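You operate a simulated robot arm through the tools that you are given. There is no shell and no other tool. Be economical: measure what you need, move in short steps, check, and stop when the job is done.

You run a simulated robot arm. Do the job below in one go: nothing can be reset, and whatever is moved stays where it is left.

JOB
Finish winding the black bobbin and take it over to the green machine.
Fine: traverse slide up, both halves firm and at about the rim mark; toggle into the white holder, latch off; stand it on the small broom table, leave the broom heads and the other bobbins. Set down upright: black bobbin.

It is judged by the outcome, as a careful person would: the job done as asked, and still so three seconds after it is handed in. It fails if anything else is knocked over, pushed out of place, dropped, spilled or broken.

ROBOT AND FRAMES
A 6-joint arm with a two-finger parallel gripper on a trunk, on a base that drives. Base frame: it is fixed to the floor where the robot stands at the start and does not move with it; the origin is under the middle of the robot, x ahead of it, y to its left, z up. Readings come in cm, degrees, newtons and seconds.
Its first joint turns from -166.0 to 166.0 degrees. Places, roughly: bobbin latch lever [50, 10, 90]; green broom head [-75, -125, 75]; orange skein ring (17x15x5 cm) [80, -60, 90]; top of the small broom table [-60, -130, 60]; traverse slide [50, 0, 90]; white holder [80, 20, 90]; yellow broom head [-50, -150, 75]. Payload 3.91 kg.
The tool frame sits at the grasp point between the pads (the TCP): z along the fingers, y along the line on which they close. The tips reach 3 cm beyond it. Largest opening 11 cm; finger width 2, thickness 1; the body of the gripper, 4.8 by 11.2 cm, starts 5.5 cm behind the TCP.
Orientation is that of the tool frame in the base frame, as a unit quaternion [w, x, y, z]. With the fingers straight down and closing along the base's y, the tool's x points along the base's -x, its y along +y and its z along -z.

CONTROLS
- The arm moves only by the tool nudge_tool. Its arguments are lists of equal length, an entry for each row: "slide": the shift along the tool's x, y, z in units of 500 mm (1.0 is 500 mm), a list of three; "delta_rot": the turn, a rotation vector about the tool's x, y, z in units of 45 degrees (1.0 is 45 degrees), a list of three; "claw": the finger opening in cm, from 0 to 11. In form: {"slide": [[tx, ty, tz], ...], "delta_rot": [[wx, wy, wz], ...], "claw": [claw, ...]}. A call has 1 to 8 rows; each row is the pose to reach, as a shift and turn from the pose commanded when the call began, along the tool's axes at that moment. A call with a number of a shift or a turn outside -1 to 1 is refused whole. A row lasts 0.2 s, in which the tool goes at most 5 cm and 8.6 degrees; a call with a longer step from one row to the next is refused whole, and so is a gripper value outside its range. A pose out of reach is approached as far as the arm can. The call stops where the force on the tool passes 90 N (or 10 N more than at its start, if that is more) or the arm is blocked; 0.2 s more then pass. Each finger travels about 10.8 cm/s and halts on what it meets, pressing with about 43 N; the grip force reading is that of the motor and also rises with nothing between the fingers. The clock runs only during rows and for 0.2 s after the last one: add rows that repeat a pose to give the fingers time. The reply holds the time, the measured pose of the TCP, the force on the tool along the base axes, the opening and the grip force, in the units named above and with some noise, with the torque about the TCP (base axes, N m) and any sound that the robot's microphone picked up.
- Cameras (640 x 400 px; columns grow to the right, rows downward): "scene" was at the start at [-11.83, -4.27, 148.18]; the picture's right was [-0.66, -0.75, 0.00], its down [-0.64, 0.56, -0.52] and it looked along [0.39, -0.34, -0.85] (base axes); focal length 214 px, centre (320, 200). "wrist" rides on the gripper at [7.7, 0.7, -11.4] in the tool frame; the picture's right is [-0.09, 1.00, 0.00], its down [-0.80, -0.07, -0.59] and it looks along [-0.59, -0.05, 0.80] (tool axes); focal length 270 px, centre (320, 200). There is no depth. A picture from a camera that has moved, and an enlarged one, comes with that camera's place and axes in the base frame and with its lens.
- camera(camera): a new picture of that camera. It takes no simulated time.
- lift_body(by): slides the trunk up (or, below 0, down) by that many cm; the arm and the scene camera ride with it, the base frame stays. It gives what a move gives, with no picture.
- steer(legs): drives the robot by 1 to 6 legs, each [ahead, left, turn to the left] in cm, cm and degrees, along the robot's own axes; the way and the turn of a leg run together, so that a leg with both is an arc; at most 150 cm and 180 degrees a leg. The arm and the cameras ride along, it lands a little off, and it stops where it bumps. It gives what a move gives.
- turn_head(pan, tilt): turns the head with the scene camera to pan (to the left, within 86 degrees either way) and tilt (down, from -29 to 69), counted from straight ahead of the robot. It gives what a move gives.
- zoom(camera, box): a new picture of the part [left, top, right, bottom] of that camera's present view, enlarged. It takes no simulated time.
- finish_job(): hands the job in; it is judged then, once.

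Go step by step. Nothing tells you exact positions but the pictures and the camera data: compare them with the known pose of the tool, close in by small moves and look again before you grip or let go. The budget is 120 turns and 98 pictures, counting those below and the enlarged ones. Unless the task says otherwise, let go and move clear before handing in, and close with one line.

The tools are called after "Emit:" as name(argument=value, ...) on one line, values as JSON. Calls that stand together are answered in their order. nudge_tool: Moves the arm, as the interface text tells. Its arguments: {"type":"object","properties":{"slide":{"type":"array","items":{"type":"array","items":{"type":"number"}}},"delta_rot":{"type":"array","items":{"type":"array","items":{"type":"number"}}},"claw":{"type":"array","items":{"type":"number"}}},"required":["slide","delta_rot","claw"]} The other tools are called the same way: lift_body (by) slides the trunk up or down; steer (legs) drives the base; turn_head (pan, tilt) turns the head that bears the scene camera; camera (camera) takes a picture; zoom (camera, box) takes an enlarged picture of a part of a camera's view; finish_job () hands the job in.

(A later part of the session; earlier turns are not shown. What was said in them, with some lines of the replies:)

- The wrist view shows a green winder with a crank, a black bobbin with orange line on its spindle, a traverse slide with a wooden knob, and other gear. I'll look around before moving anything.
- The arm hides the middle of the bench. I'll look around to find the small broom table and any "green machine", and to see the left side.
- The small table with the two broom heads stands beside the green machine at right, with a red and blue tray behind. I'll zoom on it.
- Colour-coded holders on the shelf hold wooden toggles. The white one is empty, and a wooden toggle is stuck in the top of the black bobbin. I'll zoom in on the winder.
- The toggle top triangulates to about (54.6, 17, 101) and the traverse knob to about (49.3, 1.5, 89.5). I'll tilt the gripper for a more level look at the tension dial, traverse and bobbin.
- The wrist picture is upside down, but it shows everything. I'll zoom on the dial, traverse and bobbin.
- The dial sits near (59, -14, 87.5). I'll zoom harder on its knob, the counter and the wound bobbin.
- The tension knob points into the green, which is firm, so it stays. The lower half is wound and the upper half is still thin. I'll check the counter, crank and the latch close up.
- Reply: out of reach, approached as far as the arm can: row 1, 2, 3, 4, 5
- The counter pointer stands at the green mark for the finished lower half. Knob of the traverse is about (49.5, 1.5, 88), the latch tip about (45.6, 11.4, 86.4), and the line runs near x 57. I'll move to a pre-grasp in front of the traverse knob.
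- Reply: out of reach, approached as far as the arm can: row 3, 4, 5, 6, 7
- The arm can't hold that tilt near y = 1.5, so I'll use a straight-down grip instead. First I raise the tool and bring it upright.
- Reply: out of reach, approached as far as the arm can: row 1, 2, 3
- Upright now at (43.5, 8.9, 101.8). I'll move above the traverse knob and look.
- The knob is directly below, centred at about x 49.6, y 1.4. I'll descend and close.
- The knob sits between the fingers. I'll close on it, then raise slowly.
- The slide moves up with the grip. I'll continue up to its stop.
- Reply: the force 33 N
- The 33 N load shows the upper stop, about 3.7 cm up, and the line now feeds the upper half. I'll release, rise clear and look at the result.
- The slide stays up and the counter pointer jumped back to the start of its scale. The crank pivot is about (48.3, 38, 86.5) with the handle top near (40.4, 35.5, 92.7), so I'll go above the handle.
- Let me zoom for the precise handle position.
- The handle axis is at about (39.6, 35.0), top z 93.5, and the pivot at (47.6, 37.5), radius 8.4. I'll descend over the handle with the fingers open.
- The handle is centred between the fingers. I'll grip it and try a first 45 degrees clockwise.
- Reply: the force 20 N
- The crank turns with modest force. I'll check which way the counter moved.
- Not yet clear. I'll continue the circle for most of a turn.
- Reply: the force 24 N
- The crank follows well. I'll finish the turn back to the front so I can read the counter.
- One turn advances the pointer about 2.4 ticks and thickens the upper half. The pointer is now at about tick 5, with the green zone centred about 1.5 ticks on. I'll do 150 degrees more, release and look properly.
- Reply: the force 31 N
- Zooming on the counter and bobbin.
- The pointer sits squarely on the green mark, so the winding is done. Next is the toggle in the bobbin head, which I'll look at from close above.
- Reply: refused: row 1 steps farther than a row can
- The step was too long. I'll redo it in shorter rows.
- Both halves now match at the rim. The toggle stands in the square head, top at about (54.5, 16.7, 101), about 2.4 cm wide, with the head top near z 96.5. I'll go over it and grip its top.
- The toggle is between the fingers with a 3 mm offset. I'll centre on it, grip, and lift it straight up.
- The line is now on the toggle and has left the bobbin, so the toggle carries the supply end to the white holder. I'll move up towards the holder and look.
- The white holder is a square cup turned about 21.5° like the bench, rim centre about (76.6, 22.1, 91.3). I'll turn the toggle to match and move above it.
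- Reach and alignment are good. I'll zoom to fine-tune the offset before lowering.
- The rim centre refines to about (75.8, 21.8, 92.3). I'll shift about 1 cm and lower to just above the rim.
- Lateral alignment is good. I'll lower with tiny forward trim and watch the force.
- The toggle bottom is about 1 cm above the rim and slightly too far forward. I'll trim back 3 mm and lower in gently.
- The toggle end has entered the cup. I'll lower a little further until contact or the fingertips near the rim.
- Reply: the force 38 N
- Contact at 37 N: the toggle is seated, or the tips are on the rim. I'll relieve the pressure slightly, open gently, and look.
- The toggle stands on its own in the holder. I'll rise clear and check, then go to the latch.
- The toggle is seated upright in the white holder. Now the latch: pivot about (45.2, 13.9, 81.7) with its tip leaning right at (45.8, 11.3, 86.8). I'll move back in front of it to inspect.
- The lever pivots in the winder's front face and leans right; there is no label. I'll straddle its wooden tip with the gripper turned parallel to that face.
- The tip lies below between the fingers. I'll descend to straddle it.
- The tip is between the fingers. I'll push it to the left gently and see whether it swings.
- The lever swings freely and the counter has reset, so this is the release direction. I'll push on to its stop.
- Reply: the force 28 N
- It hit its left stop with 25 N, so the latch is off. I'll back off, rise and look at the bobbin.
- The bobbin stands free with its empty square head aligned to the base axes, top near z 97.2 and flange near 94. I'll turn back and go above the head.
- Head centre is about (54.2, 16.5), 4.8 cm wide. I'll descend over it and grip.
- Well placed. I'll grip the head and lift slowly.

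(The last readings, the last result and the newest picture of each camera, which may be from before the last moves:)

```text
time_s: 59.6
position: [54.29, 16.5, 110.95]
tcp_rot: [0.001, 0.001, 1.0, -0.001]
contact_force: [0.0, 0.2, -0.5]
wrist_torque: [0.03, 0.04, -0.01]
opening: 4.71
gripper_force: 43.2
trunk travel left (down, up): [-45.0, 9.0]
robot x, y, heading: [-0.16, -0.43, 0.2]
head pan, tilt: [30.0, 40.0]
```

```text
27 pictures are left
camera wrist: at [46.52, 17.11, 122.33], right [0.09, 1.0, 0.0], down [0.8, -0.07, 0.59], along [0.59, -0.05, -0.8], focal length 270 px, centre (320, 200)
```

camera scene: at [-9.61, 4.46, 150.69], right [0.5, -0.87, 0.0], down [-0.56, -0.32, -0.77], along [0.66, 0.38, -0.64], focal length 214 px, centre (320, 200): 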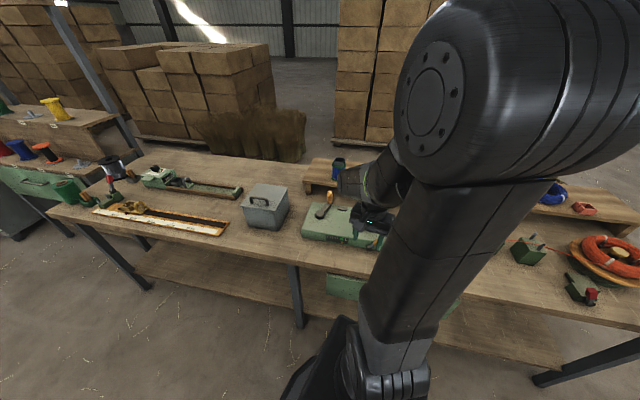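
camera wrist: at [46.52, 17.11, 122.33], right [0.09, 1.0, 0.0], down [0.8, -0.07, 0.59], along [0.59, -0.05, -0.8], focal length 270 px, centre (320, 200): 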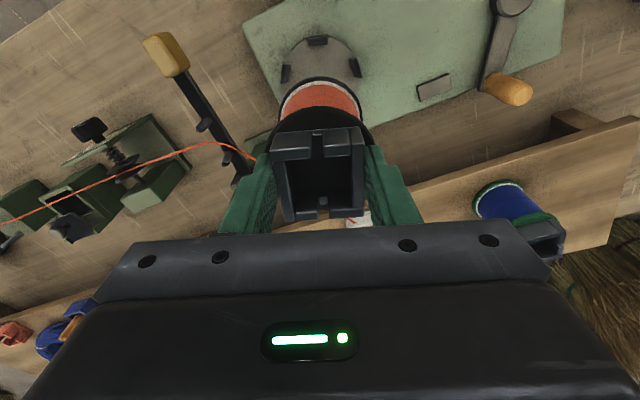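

The bobbin is in hand and clear of the winder. I'll draw it back to the starting carry pose, then back away from the bench.

Emit:
nudge_tool(slide=[[0.05, 0, -0.04], [0.1, -0.03, -0.08], [0.16, -0.07, -0.11], [0.21, -0.12, -0.12], [0.226, -0.18, -0.12], [0.226, -0.19, -0.12]], delta_rot=[[0, 0, 0], [0, 0, 0], [0, 0, 0], [0, 0, 0], [0, 0, 0], [0, 0, 0]], claw=[3.5, 3.5, 3.5, 3.5, 3.5, 3.5])

Emit:
steer(legs=[[-15, 0, 0]])

Emit:
camera(camera="wrist")

```text
time_s: 61.0
position: [43.0, 7.07, 116.96]
tcp_rot: [0.0, 0.0, 1.0, 0.0]
contact_force: [0.2, 0.4, -0.8]
wrist_torque: [-0.01, 0.01, 0.01]
opening: 4.73
gripper_force: 42.3
trunk travel left (down, up): [-45.0, 9.0]
robot x, y, heading: [-0.31, -0.26, 0.0]
head pan, tilt: [30.0, 40.0]
```

```text
time_s: 62.4
position: [27.67, 7.06, 116.86]
tcp_rot: [0.001, 0.0, 1.0, 0.0]
contact_force: [-0.3, -0.5, -1.0]
wrist_torque: [-0.01, 0.01, 0.0]
opening: 4.71
gripper_force: 43.2
trunk travel left (down, up): [-45.0, 9.0]
robot x, y, heading: [-15.28, -0.42, -0.2]
head pan, tilt: [30.0, 40.0]
```

```text
26 pictures are left
camera wrist: at [19.98, 7.69, 128.5], right [0.09, 1.0, 0.0], down [0.8, -0.07, 0.6], along [0.59, -0.05, -0.8], focal length 270 px, centre (320, 200)
```

wrist: 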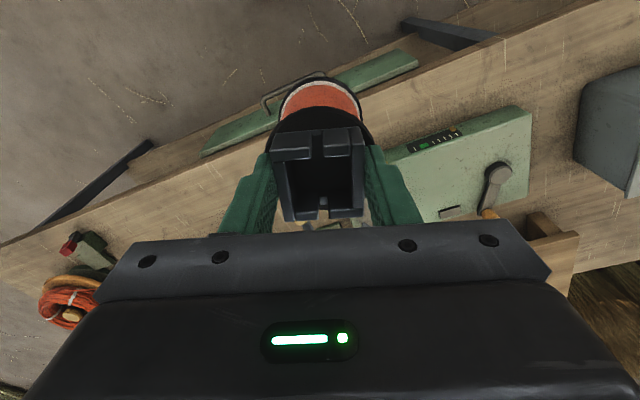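

The bobbin is held well. I'll turn right towards the small table and look ahead before driving.

Emit:
steer(legs=[[0, 0, -114.5]])

Emit:
turn_head(pan=-25, tilt=40)

Emit:
camera(camera="scene")

```text
time_s: 67.6
position: [-25.89, -42.24, 117.01]
tcp_rot: [-0.001, 0.837, 0.548, 0.0]
contact_force: [0.4, 1.1, -0.8]
wrist_torque: [-0.03, 0.05, 0.0]
opening: 4.7
gripper_force: 42.7
trunk travel left (down, up): [-45.0, 9.0]
robot x, y, heading: [-15.37, 0.1, -114.0]
head pan, tilt: [30.0, 40.0]
```

```text
time_s: 68.8
position: [-25.96, -42.31, 116.98]
tcp_rot: [-0.001, 0.837, 0.548, 0.0]
contact_force: [-0.5, -1.2, -0.6]
wrist_torque: [-0.01, -0.01, -0.02]
opening: 4.69
gripper_force: 43.1
trunk travel left (down, up): [-45.0, 9.0]
robot x, y, heading: [-15.32, -0.08, -113.5]
head pan, tilt: [-25.0, 40.0]
```

```text
25 pictures are left
camera scene: at [-14.71, 10.15, 150.7], right [-0.66, 0.75, 0.0], down [0.48, 0.43, -0.77], along [-0.57, -0.51, -0.64], focal length 214 px, centre (320, 200)
```

scene: 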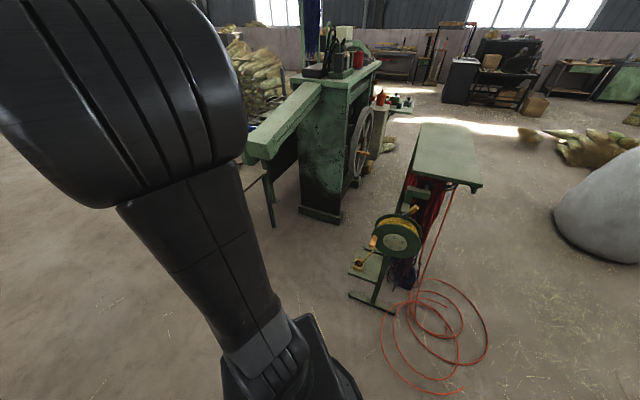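

The floor ahead is clear; the reel stand is well to the right. I'll drive towards the table.

Emit:
steer(legs=[[60, 0, 0]])

Emit:
turn_head(pan=15, tilt=50)

Emit:
camera(camera="scene")

Emit:
camera(camera="wrist")

```text
time_s: 72.2
position: [-50.21, -96.8, 117.03]
tcp_rot: [0.001, 0.838, 0.545, 0.001]
contact_force: [0.6, -0.5, -0.5]
wrist_torque: [0.01, -0.03, -0.02]
opening: 4.69
gripper_force: 43.0
trunk travel left (down, up): [-45.0, 9.0]
robot x, y, heading: [-39.43, -54.8, -114.2]
head pan, tilt: [-25.0, 40.0]
```

```text
time_s: 73.2
position: [-50.2, -96.76, 116.97]
tcp_rot: [0.0, 0.838, 0.545, -0.001]
contact_force: [0.1, -0.6, -1.4]
wrist_torque: [0.02, 0.01, 0.0]
opening: 4.71
gripper_force: 43.2
trunk travel left (down, up): [-45.0, 9.0]
robot x, y, heading: [-38.93, -54.82, -113.8]
head pan, tilt: [15.0, 50.0]
```

```text
24 pictures are left
camera scene: at [-33.52, -46.48, 149.28], right [-0.99, 0.16, 0.0], down [0.12, 0.76, -0.64], along [-0.1, -0.64, -0.77], focal length 214 px, centre (320, 200)
```

scene: 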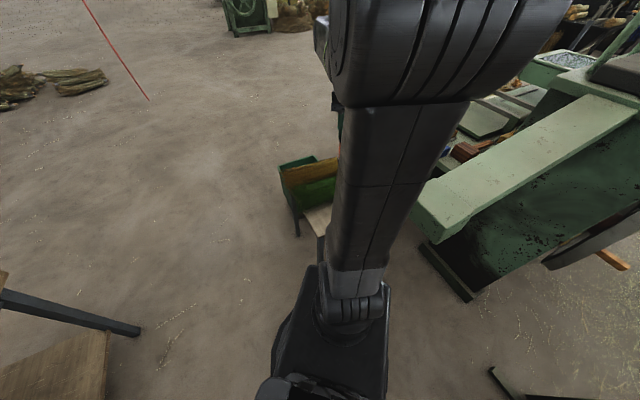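

```text
23 pictures are left
camera wrist: at [-46.57, -90.08, 128.47], right [0.88, -0.48, 0.0], down [-0.39, -0.7, 0.59], along [-0.29, -0.52, -0.8], focal length 270 px, centre (320, 200)
```

wrist: 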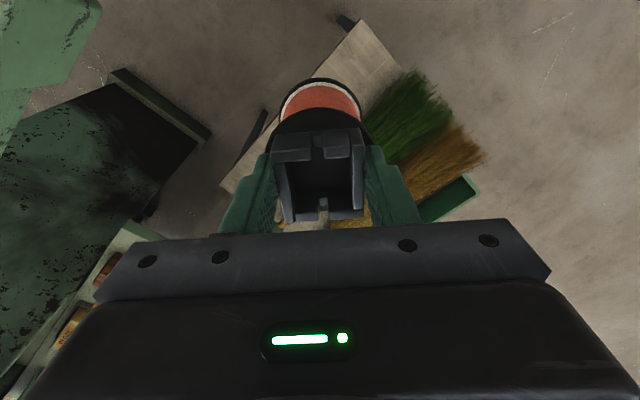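

Table corners match: near edge from (-41, -98) to (-96, -117), with a free strip between that edge and the green broom. I'll take about (-65.6, -113.4) as the spot and move above it at height.

Emit:
nudge_tool(slide=[[-0.085, -0.03, 0], [-0.17, -0.06, 0], [-0.255, -0.09, 0], [-0.34, -0.12, 0], [-0.428, -0.148, 0], [-0.428, -0.148, 0.09], [-0.428, -0.148, 0.18], [-0.428, -0.148, 0.18]], delta_rot=[[0, 0, 0], [0, 0, 0], [0, 0, 0], [0, 0, 0], [0, 0, 0], [0, 0, 0], [0, 0, 0], [0, 0, 0]], claw=[3.5, 3.5, 3.5, 3.5, 3.5, 3.5, 3.5, 3.5])

Emit:
camera(camera="wrist")

Emit:
camera(camera="scene")

```text
time_s: 75.0
position: [-65.87, -113.44, 107.98]
tcp_rot: [0.0, 0.838, 0.545, 0.0]
contact_force: [-0.3, -0.3, -0.1]
wrist_torque: [-0.01, -0.03, 0.01]
opening: 4.72
gripper_force: 43.6
trunk travel left (down, up): [-45.0, 9.0]
robot x, y, heading: [-39.08, -55.05, -113.8]
head pan, tilt: [15.0, 50.0]
```

```text
22 pictures are left
camera wrist: at [-62.07, -106.65, 119.41], right [0.88, -0.48, 0.0], down [-0.39, -0.7, 0.59], along [-0.29, -0.52, -0.8], focal length 270 px, centre (320, 200)
```

wrist: 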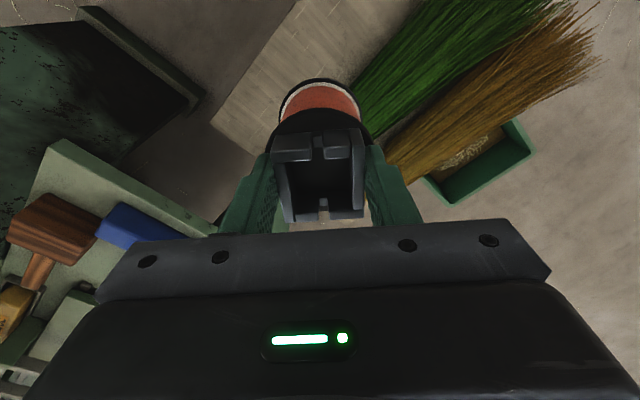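

```text
21 pictures are left
camera scene: at [-33.53, -46.49, 149.28], right [-0.99, 0.15, 0.0], down [0.12, 0.76, -0.64], along [-0.1, -0.63, -0.77], focal length 214 px, centre (320, 200)
```

scene: 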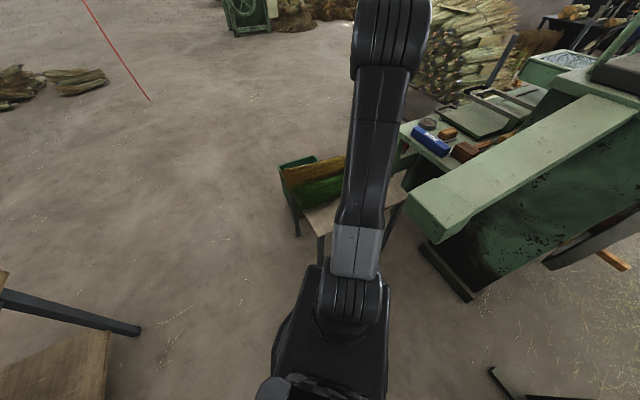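

The spot lies mid-strip between the near edge and the green broom. I'll lower most of the way and look again.

Emit:
nudge_tool(slide=[[0, 0, 0.09], [0, 0, 0.18], [0, 0, 0.27], [0, 0, 0.36], [0, 0, 0.45], [0, 0, 0.54], [0, 0, 0.58], [0, 0, 0.58]], delta_rot=[[0, 0, 0], [0, 0, 0], [0, 0, 0], [0, 0, 0], [0, 0, 0], [0, 0, 0], [0, 0, 0], [0, 0, 0]], claw=[3.5, 3.5, 3.5, 3.5, 3.5, 3.5, 3.5, 3.5])

Emit:
camera(camera="wrist")

Emit:
zoom(camera="scene", box=[260, 100, 460, 280])

```text
time_s: 76.8
position: [-65.7, -113.31, 79.07]
tcp_rot: [0.0, 0.838, 0.546, 0.0]
contact_force: [-0.4, -0.1, -0.3]
wrist_torque: [-0.02, -0.03, 0.01]
opening: 4.69
gripper_force: 42.8
trunk travel left (down, up): [-45.0, 9.0]
robot x, y, heading: [-39.26, -54.57, -114.0]
head pan, tilt: [15.0, 50.0]
```

```text
20 pictures are left
camera wrist: at [-62.03, -106.7, 90.34], right [0.88, -0.48, 0.0], down [-0.39, -0.7, 0.59], along [-0.29, -0.52, -0.8], focal length 270 px, centre (320, 200)
```

wrist: 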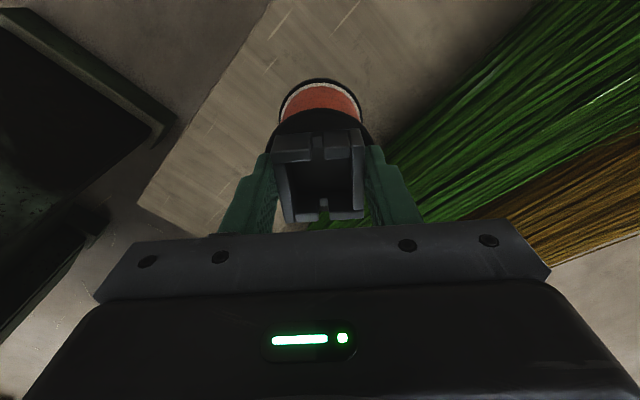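

```text
2.22 times, centred on (360, 190) of scene
camera zoom: at [-33.52, -46.49, 149.28], right [-0.99, 0.15, 0.0], down [0.12, 0.76, -0.64], along [-0.1, -0.63, -0.77], focal length 477 px, centre (231, 222)
```

zoom: 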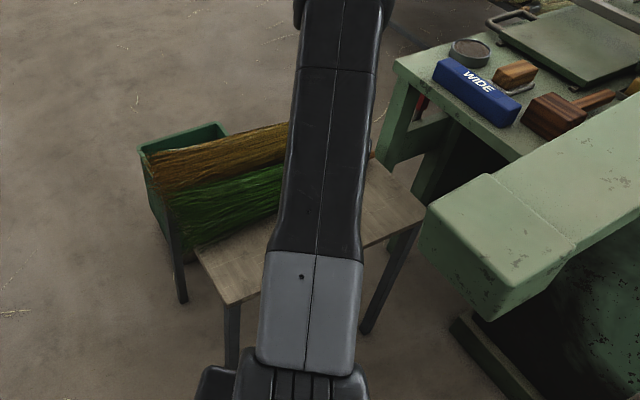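

Clearances are good: about 6 cm to the broom and 5 cm to the edge. I'll lower slowly until the table takes the weight.

Emit:
nudge_tool(slide=[[0, 0, 0.03], [0, 0, 0.06], [0, 0, 0.09], [0, 0, 0.1], [0, 0, 0.11], [0, 0, 0.116]], delta_rot=[[0, 0, 0], [0, 0, 0], [0, 0, 0], [0, 0, 0], [0, 0, 0], [0, 0, 0]], claw=[3.5, 3.5, 3.5, 3.5, 3.5, 3.5])

Emit:
camera(camera="wrist")

```text
time_s: 78.2
position: [-65.63, -113.44, 73.17]
tcp_rot: [0.0, 0.838, 0.546, 0.001]
contact_force: [-0.9, 0.4, -0.7]
wrist_torque: [-0.03, -0.01, -0.01]
opening: 4.72
gripper_force: 42.1
trunk travel left (down, up): [-45.0, 9.0]
robot x, y, heading: [-39.15, -54.63, -113.8]
head pan, tilt: [15.0, 50.0]
```

```text
18 pictures are left
camera wrist: at [-62.04, -106.68, 84.62], right [0.88, -0.48, 0.0], down [-0.39, -0.7, 0.59], along [-0.29, -0.52, -0.8], focal length 270 px, centre (320, 200)
```

wrist: 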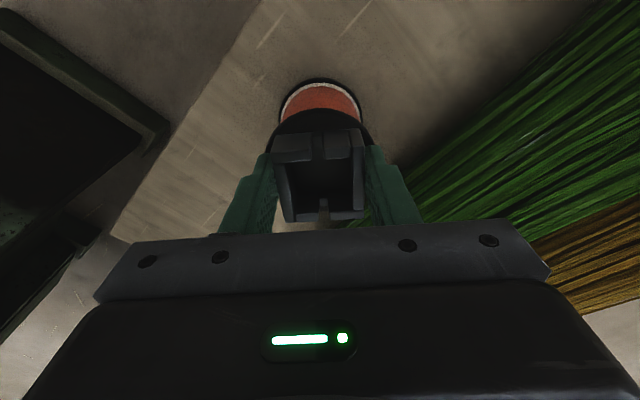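

No contact yet, so I continue down in millimetre steps.

Emit:
nudge_tool(slide=[[0, 0, 0.006], [0, 0, 0.012], [0, 0, 0.018], [0, 0, 0.024], [0, 0, 0.028]], delta_rot=[[0, 0, 0], [0, 0, 0], [0, 0, 0], [0, 0, 0], [0, 0, 0]], claw=[3.5, 3.5, 3.5, 3.5, 3.5])

```text
time_s: 79.6
position: [-65.85, -113.6, 72.9]
tcp_rot: [0.005, 0.838, 0.546, -0.007]
contact_force: [4.3, 10.7, 48.5]
wrist_torque: [1.56, -0.73, 0.04]
opening: 4.7
gripper_force: 43.2
trunk travel left (down, up): [-45.0, 9.0]
robot x, y, heading: [-39.25, -54.68, -114.1]
head pan, tilt: [15.0, 50.0]
stopped in row 5: the force on the tool passed its limit (the readings are from after the stop); the commanded pose is now the measured one
```

The bobbin is on the table. I'll ease the pressure, open evenly and check before leaving.

Emit:
nudge_tool(slide=[[0, 0, -0.003], [0, 0, -0.003], [0, 0, -0.003], [0, 0, -0.003], [0, 0, -0.003]], delta_rot=[[0, 0, 0], [0, 0, 0], [0, 0, 0], [0, 0, 0], [0, 0, 0]], claw=[3.5, 4.8, 5.5, 6.5, 7])

Emit:
camera(camera="wrist")

```text
time_s: 80.8
position: [-65.86, -113.64, 72.89]
tcp_rot: [0.005, 0.838, 0.546, -0.008]
contact_force: [0.9, 2.3, 48.8]
wrist_torque: [0.18, -0.06, 0.01]
opening: 6.05
gripper_force: 0.1
trunk travel left (down, up): [-45.0, 9.0]
robot x, y, heading: [-39.4, -54.7, -113.5]
head pan, tilt: [15.0, 50.0]
```

```text
17 pictures are left
camera wrist: at [-62.11, -106.81, 84.28], right [0.88, -0.48, 0.0], down [-0.38, -0.69, 0.61], along [-0.29, -0.53, -0.79], focal length 270 px, centre (320, 200)
```

wrist: 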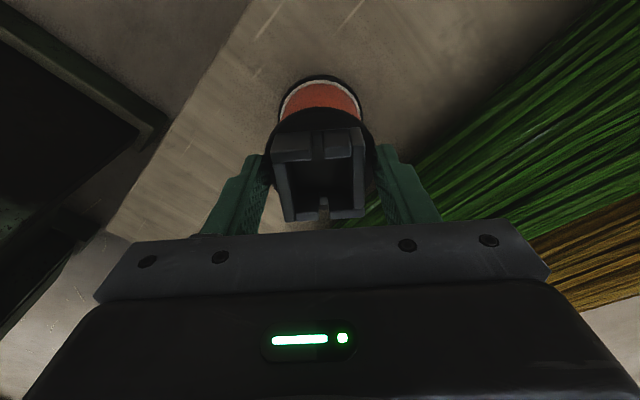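

The fingertips are pressing down on the flange. I'll raise straight up a little and finish opening.

Emit:
nudge_tool(slide=[[0, 0, -0.008], [0, 0, -0.016], [0, 0, -0.024], [0, 0, -0.024]], delta_rot=[[0, 0, 0], [0, 0, 0], [0, 0, 0], [0, 0, 0]], claw=[6.1, 6.5, 7, 7])

Emit:
camera(camera="wrist")

```text
time_s: 81.8
position: [-65.92, -113.58, 73.62]
tcp_rot: [0.002, 0.838, 0.545, -0.003]
contact_force: [-0.1, -0.1, 0.6]
wrist_torque: [-0.01, 0.01, 0.01]
opening: 7.01
gripper_force: 0.0
trunk travel left (down, up): [-45.0, 9.0]
robot x, y, heading: [-39.26, -54.55, -113.7]
head pan, tilt: [15.0, 50.0]
```

```text
16 pictures are left
camera wrist: at [-62.16, -106.91, 84.99], right [0.88, -0.48, 0.0], down [-0.39, -0.7, 0.6], along [-0.29, -0.53, -0.8], focal length 270 px, centre (320, 200)
```

wrist: 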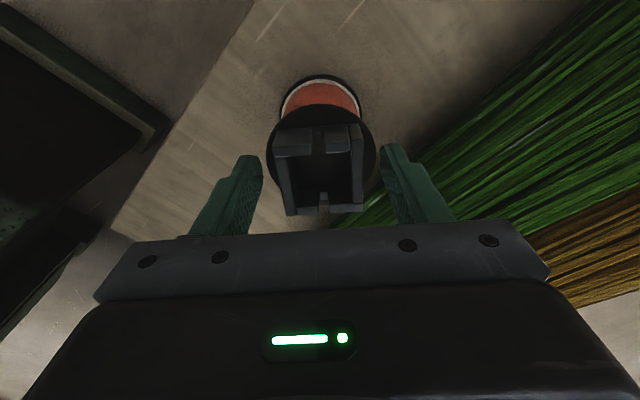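

The bobbin stands free between the open fingers. I'll rise well clear, draw back and check it.

Emit:
nudge_tool(slide=[[0, 0, -0.05], [0, 0, -0.12], [0, 0, -0.21], [0, 0, -0.3], [0, 0, -0.39], [0.08, 0, -0.42], [0.16, 0, -0.42], [0.25, 0, -0.42]], delta_rot=[[0, 0, 0], [0, 0, 0], [0, 0, 0], [0, 0, 0], [0, 0, 0], [0, 0, 0], [0, 0, 0], [0, 0, 0]], claw=[7, 7, 7, 7, 7, 7, 7, 7])

Emit:
camera(camera="wrist")

```text
time_s: 83.6
position: [-60.78, -101.92, 94.52]
tcp_rot: [0.003, 0.838, 0.545, -0.004]
contact_force: [-1.0, 0.6, -0.5]
wrist_torque: [-0.02, -0.02, 0.0]
opening: 7.03
gripper_force: 0.1
trunk travel left (down, up): [-45.0, 9.0]
robot x, y, heading: [-39.39, -54.36, -113.7]
head pan, tilt: [15.0, 50.0]
```

```text
15 pictures are left
camera wrist: at [-57.18, -95.08, 106.02], right [0.88, -0.48, 0.0], down [-0.39, -0.7, 0.6], along [-0.29, -0.53, -0.8], focal length 270 px, centre (320, 200)
```

wrist: 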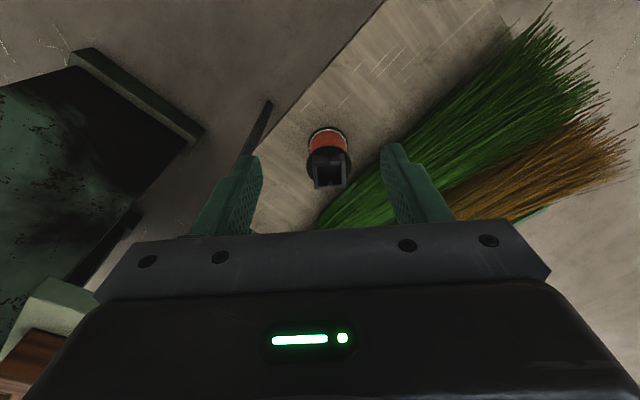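

The bobbin stands upright, clear of the brooms and the edge. One last look back at the bench to confirm the toggle and latch.

Emit:
turn_head(pan=86, tilt=25)

Emit:
camera(camera="scene")

Emit:
zoom(camera="scene", box=[0, 80, 200, 260])

```text
time_s: 85.0
position: [-60.88, -102.05, 94.64]
tcp_rot: [0.002, 0.838, 0.546, -0.004]
contact_force: [-0.2, 0.2, -0.6]
wrist_torque: [0.0, -0.02, -0.01]
opening: 6.99
gripper_force: 0.0
trunk travel left (down, up): [-45.0, 9.0]
robot x, y, heading: [-39.02, -54.84, -114.1]
head pan, tilt: [85.9, 25.0]
```

```text
14 pictures are left
camera scene: at [-24.18, -43.18, 153.03], right [-0.47, -0.88, 0.0], down [-0.37, 0.2, -0.91], along [0.8, -0.43, -0.42], focal length 214 px, centre (320, 200)
```

scene: 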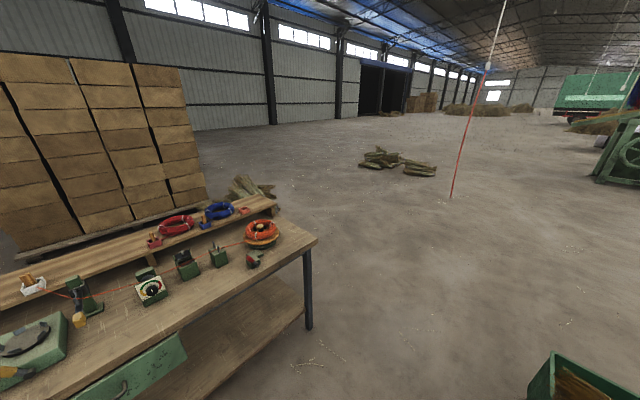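

```text
2.22 times, centred on (100, 170) of scene
camera zoom: at [-24.18, -43.18, 153.03], right [-0.47, -0.88, 0.0], down [-0.37, 0.2, -0.91], along [0.8, -0.43, -0.42], focal length 477 px, centre (809, 267)
```

zoom: 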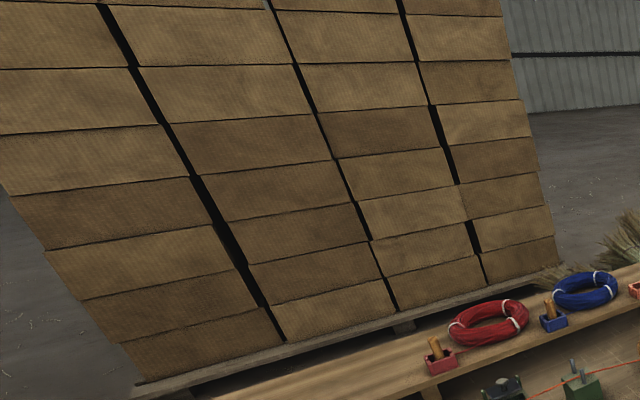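

The bench is in order: the toggle is in the white holder with the line trailing to it, the slide is up, and the latch is off. The bobbin stands on the small table, so I'm handing in.

Emit:
finish_job()

```text
The job is handed in.
```

The job is handed in: the black bobbin is wound firm to the mark on both halves and stands upright on the small broom table by the green machine. The toggle is in the white holder, the latch is off, and I left the broom heads and other bobbins alone.
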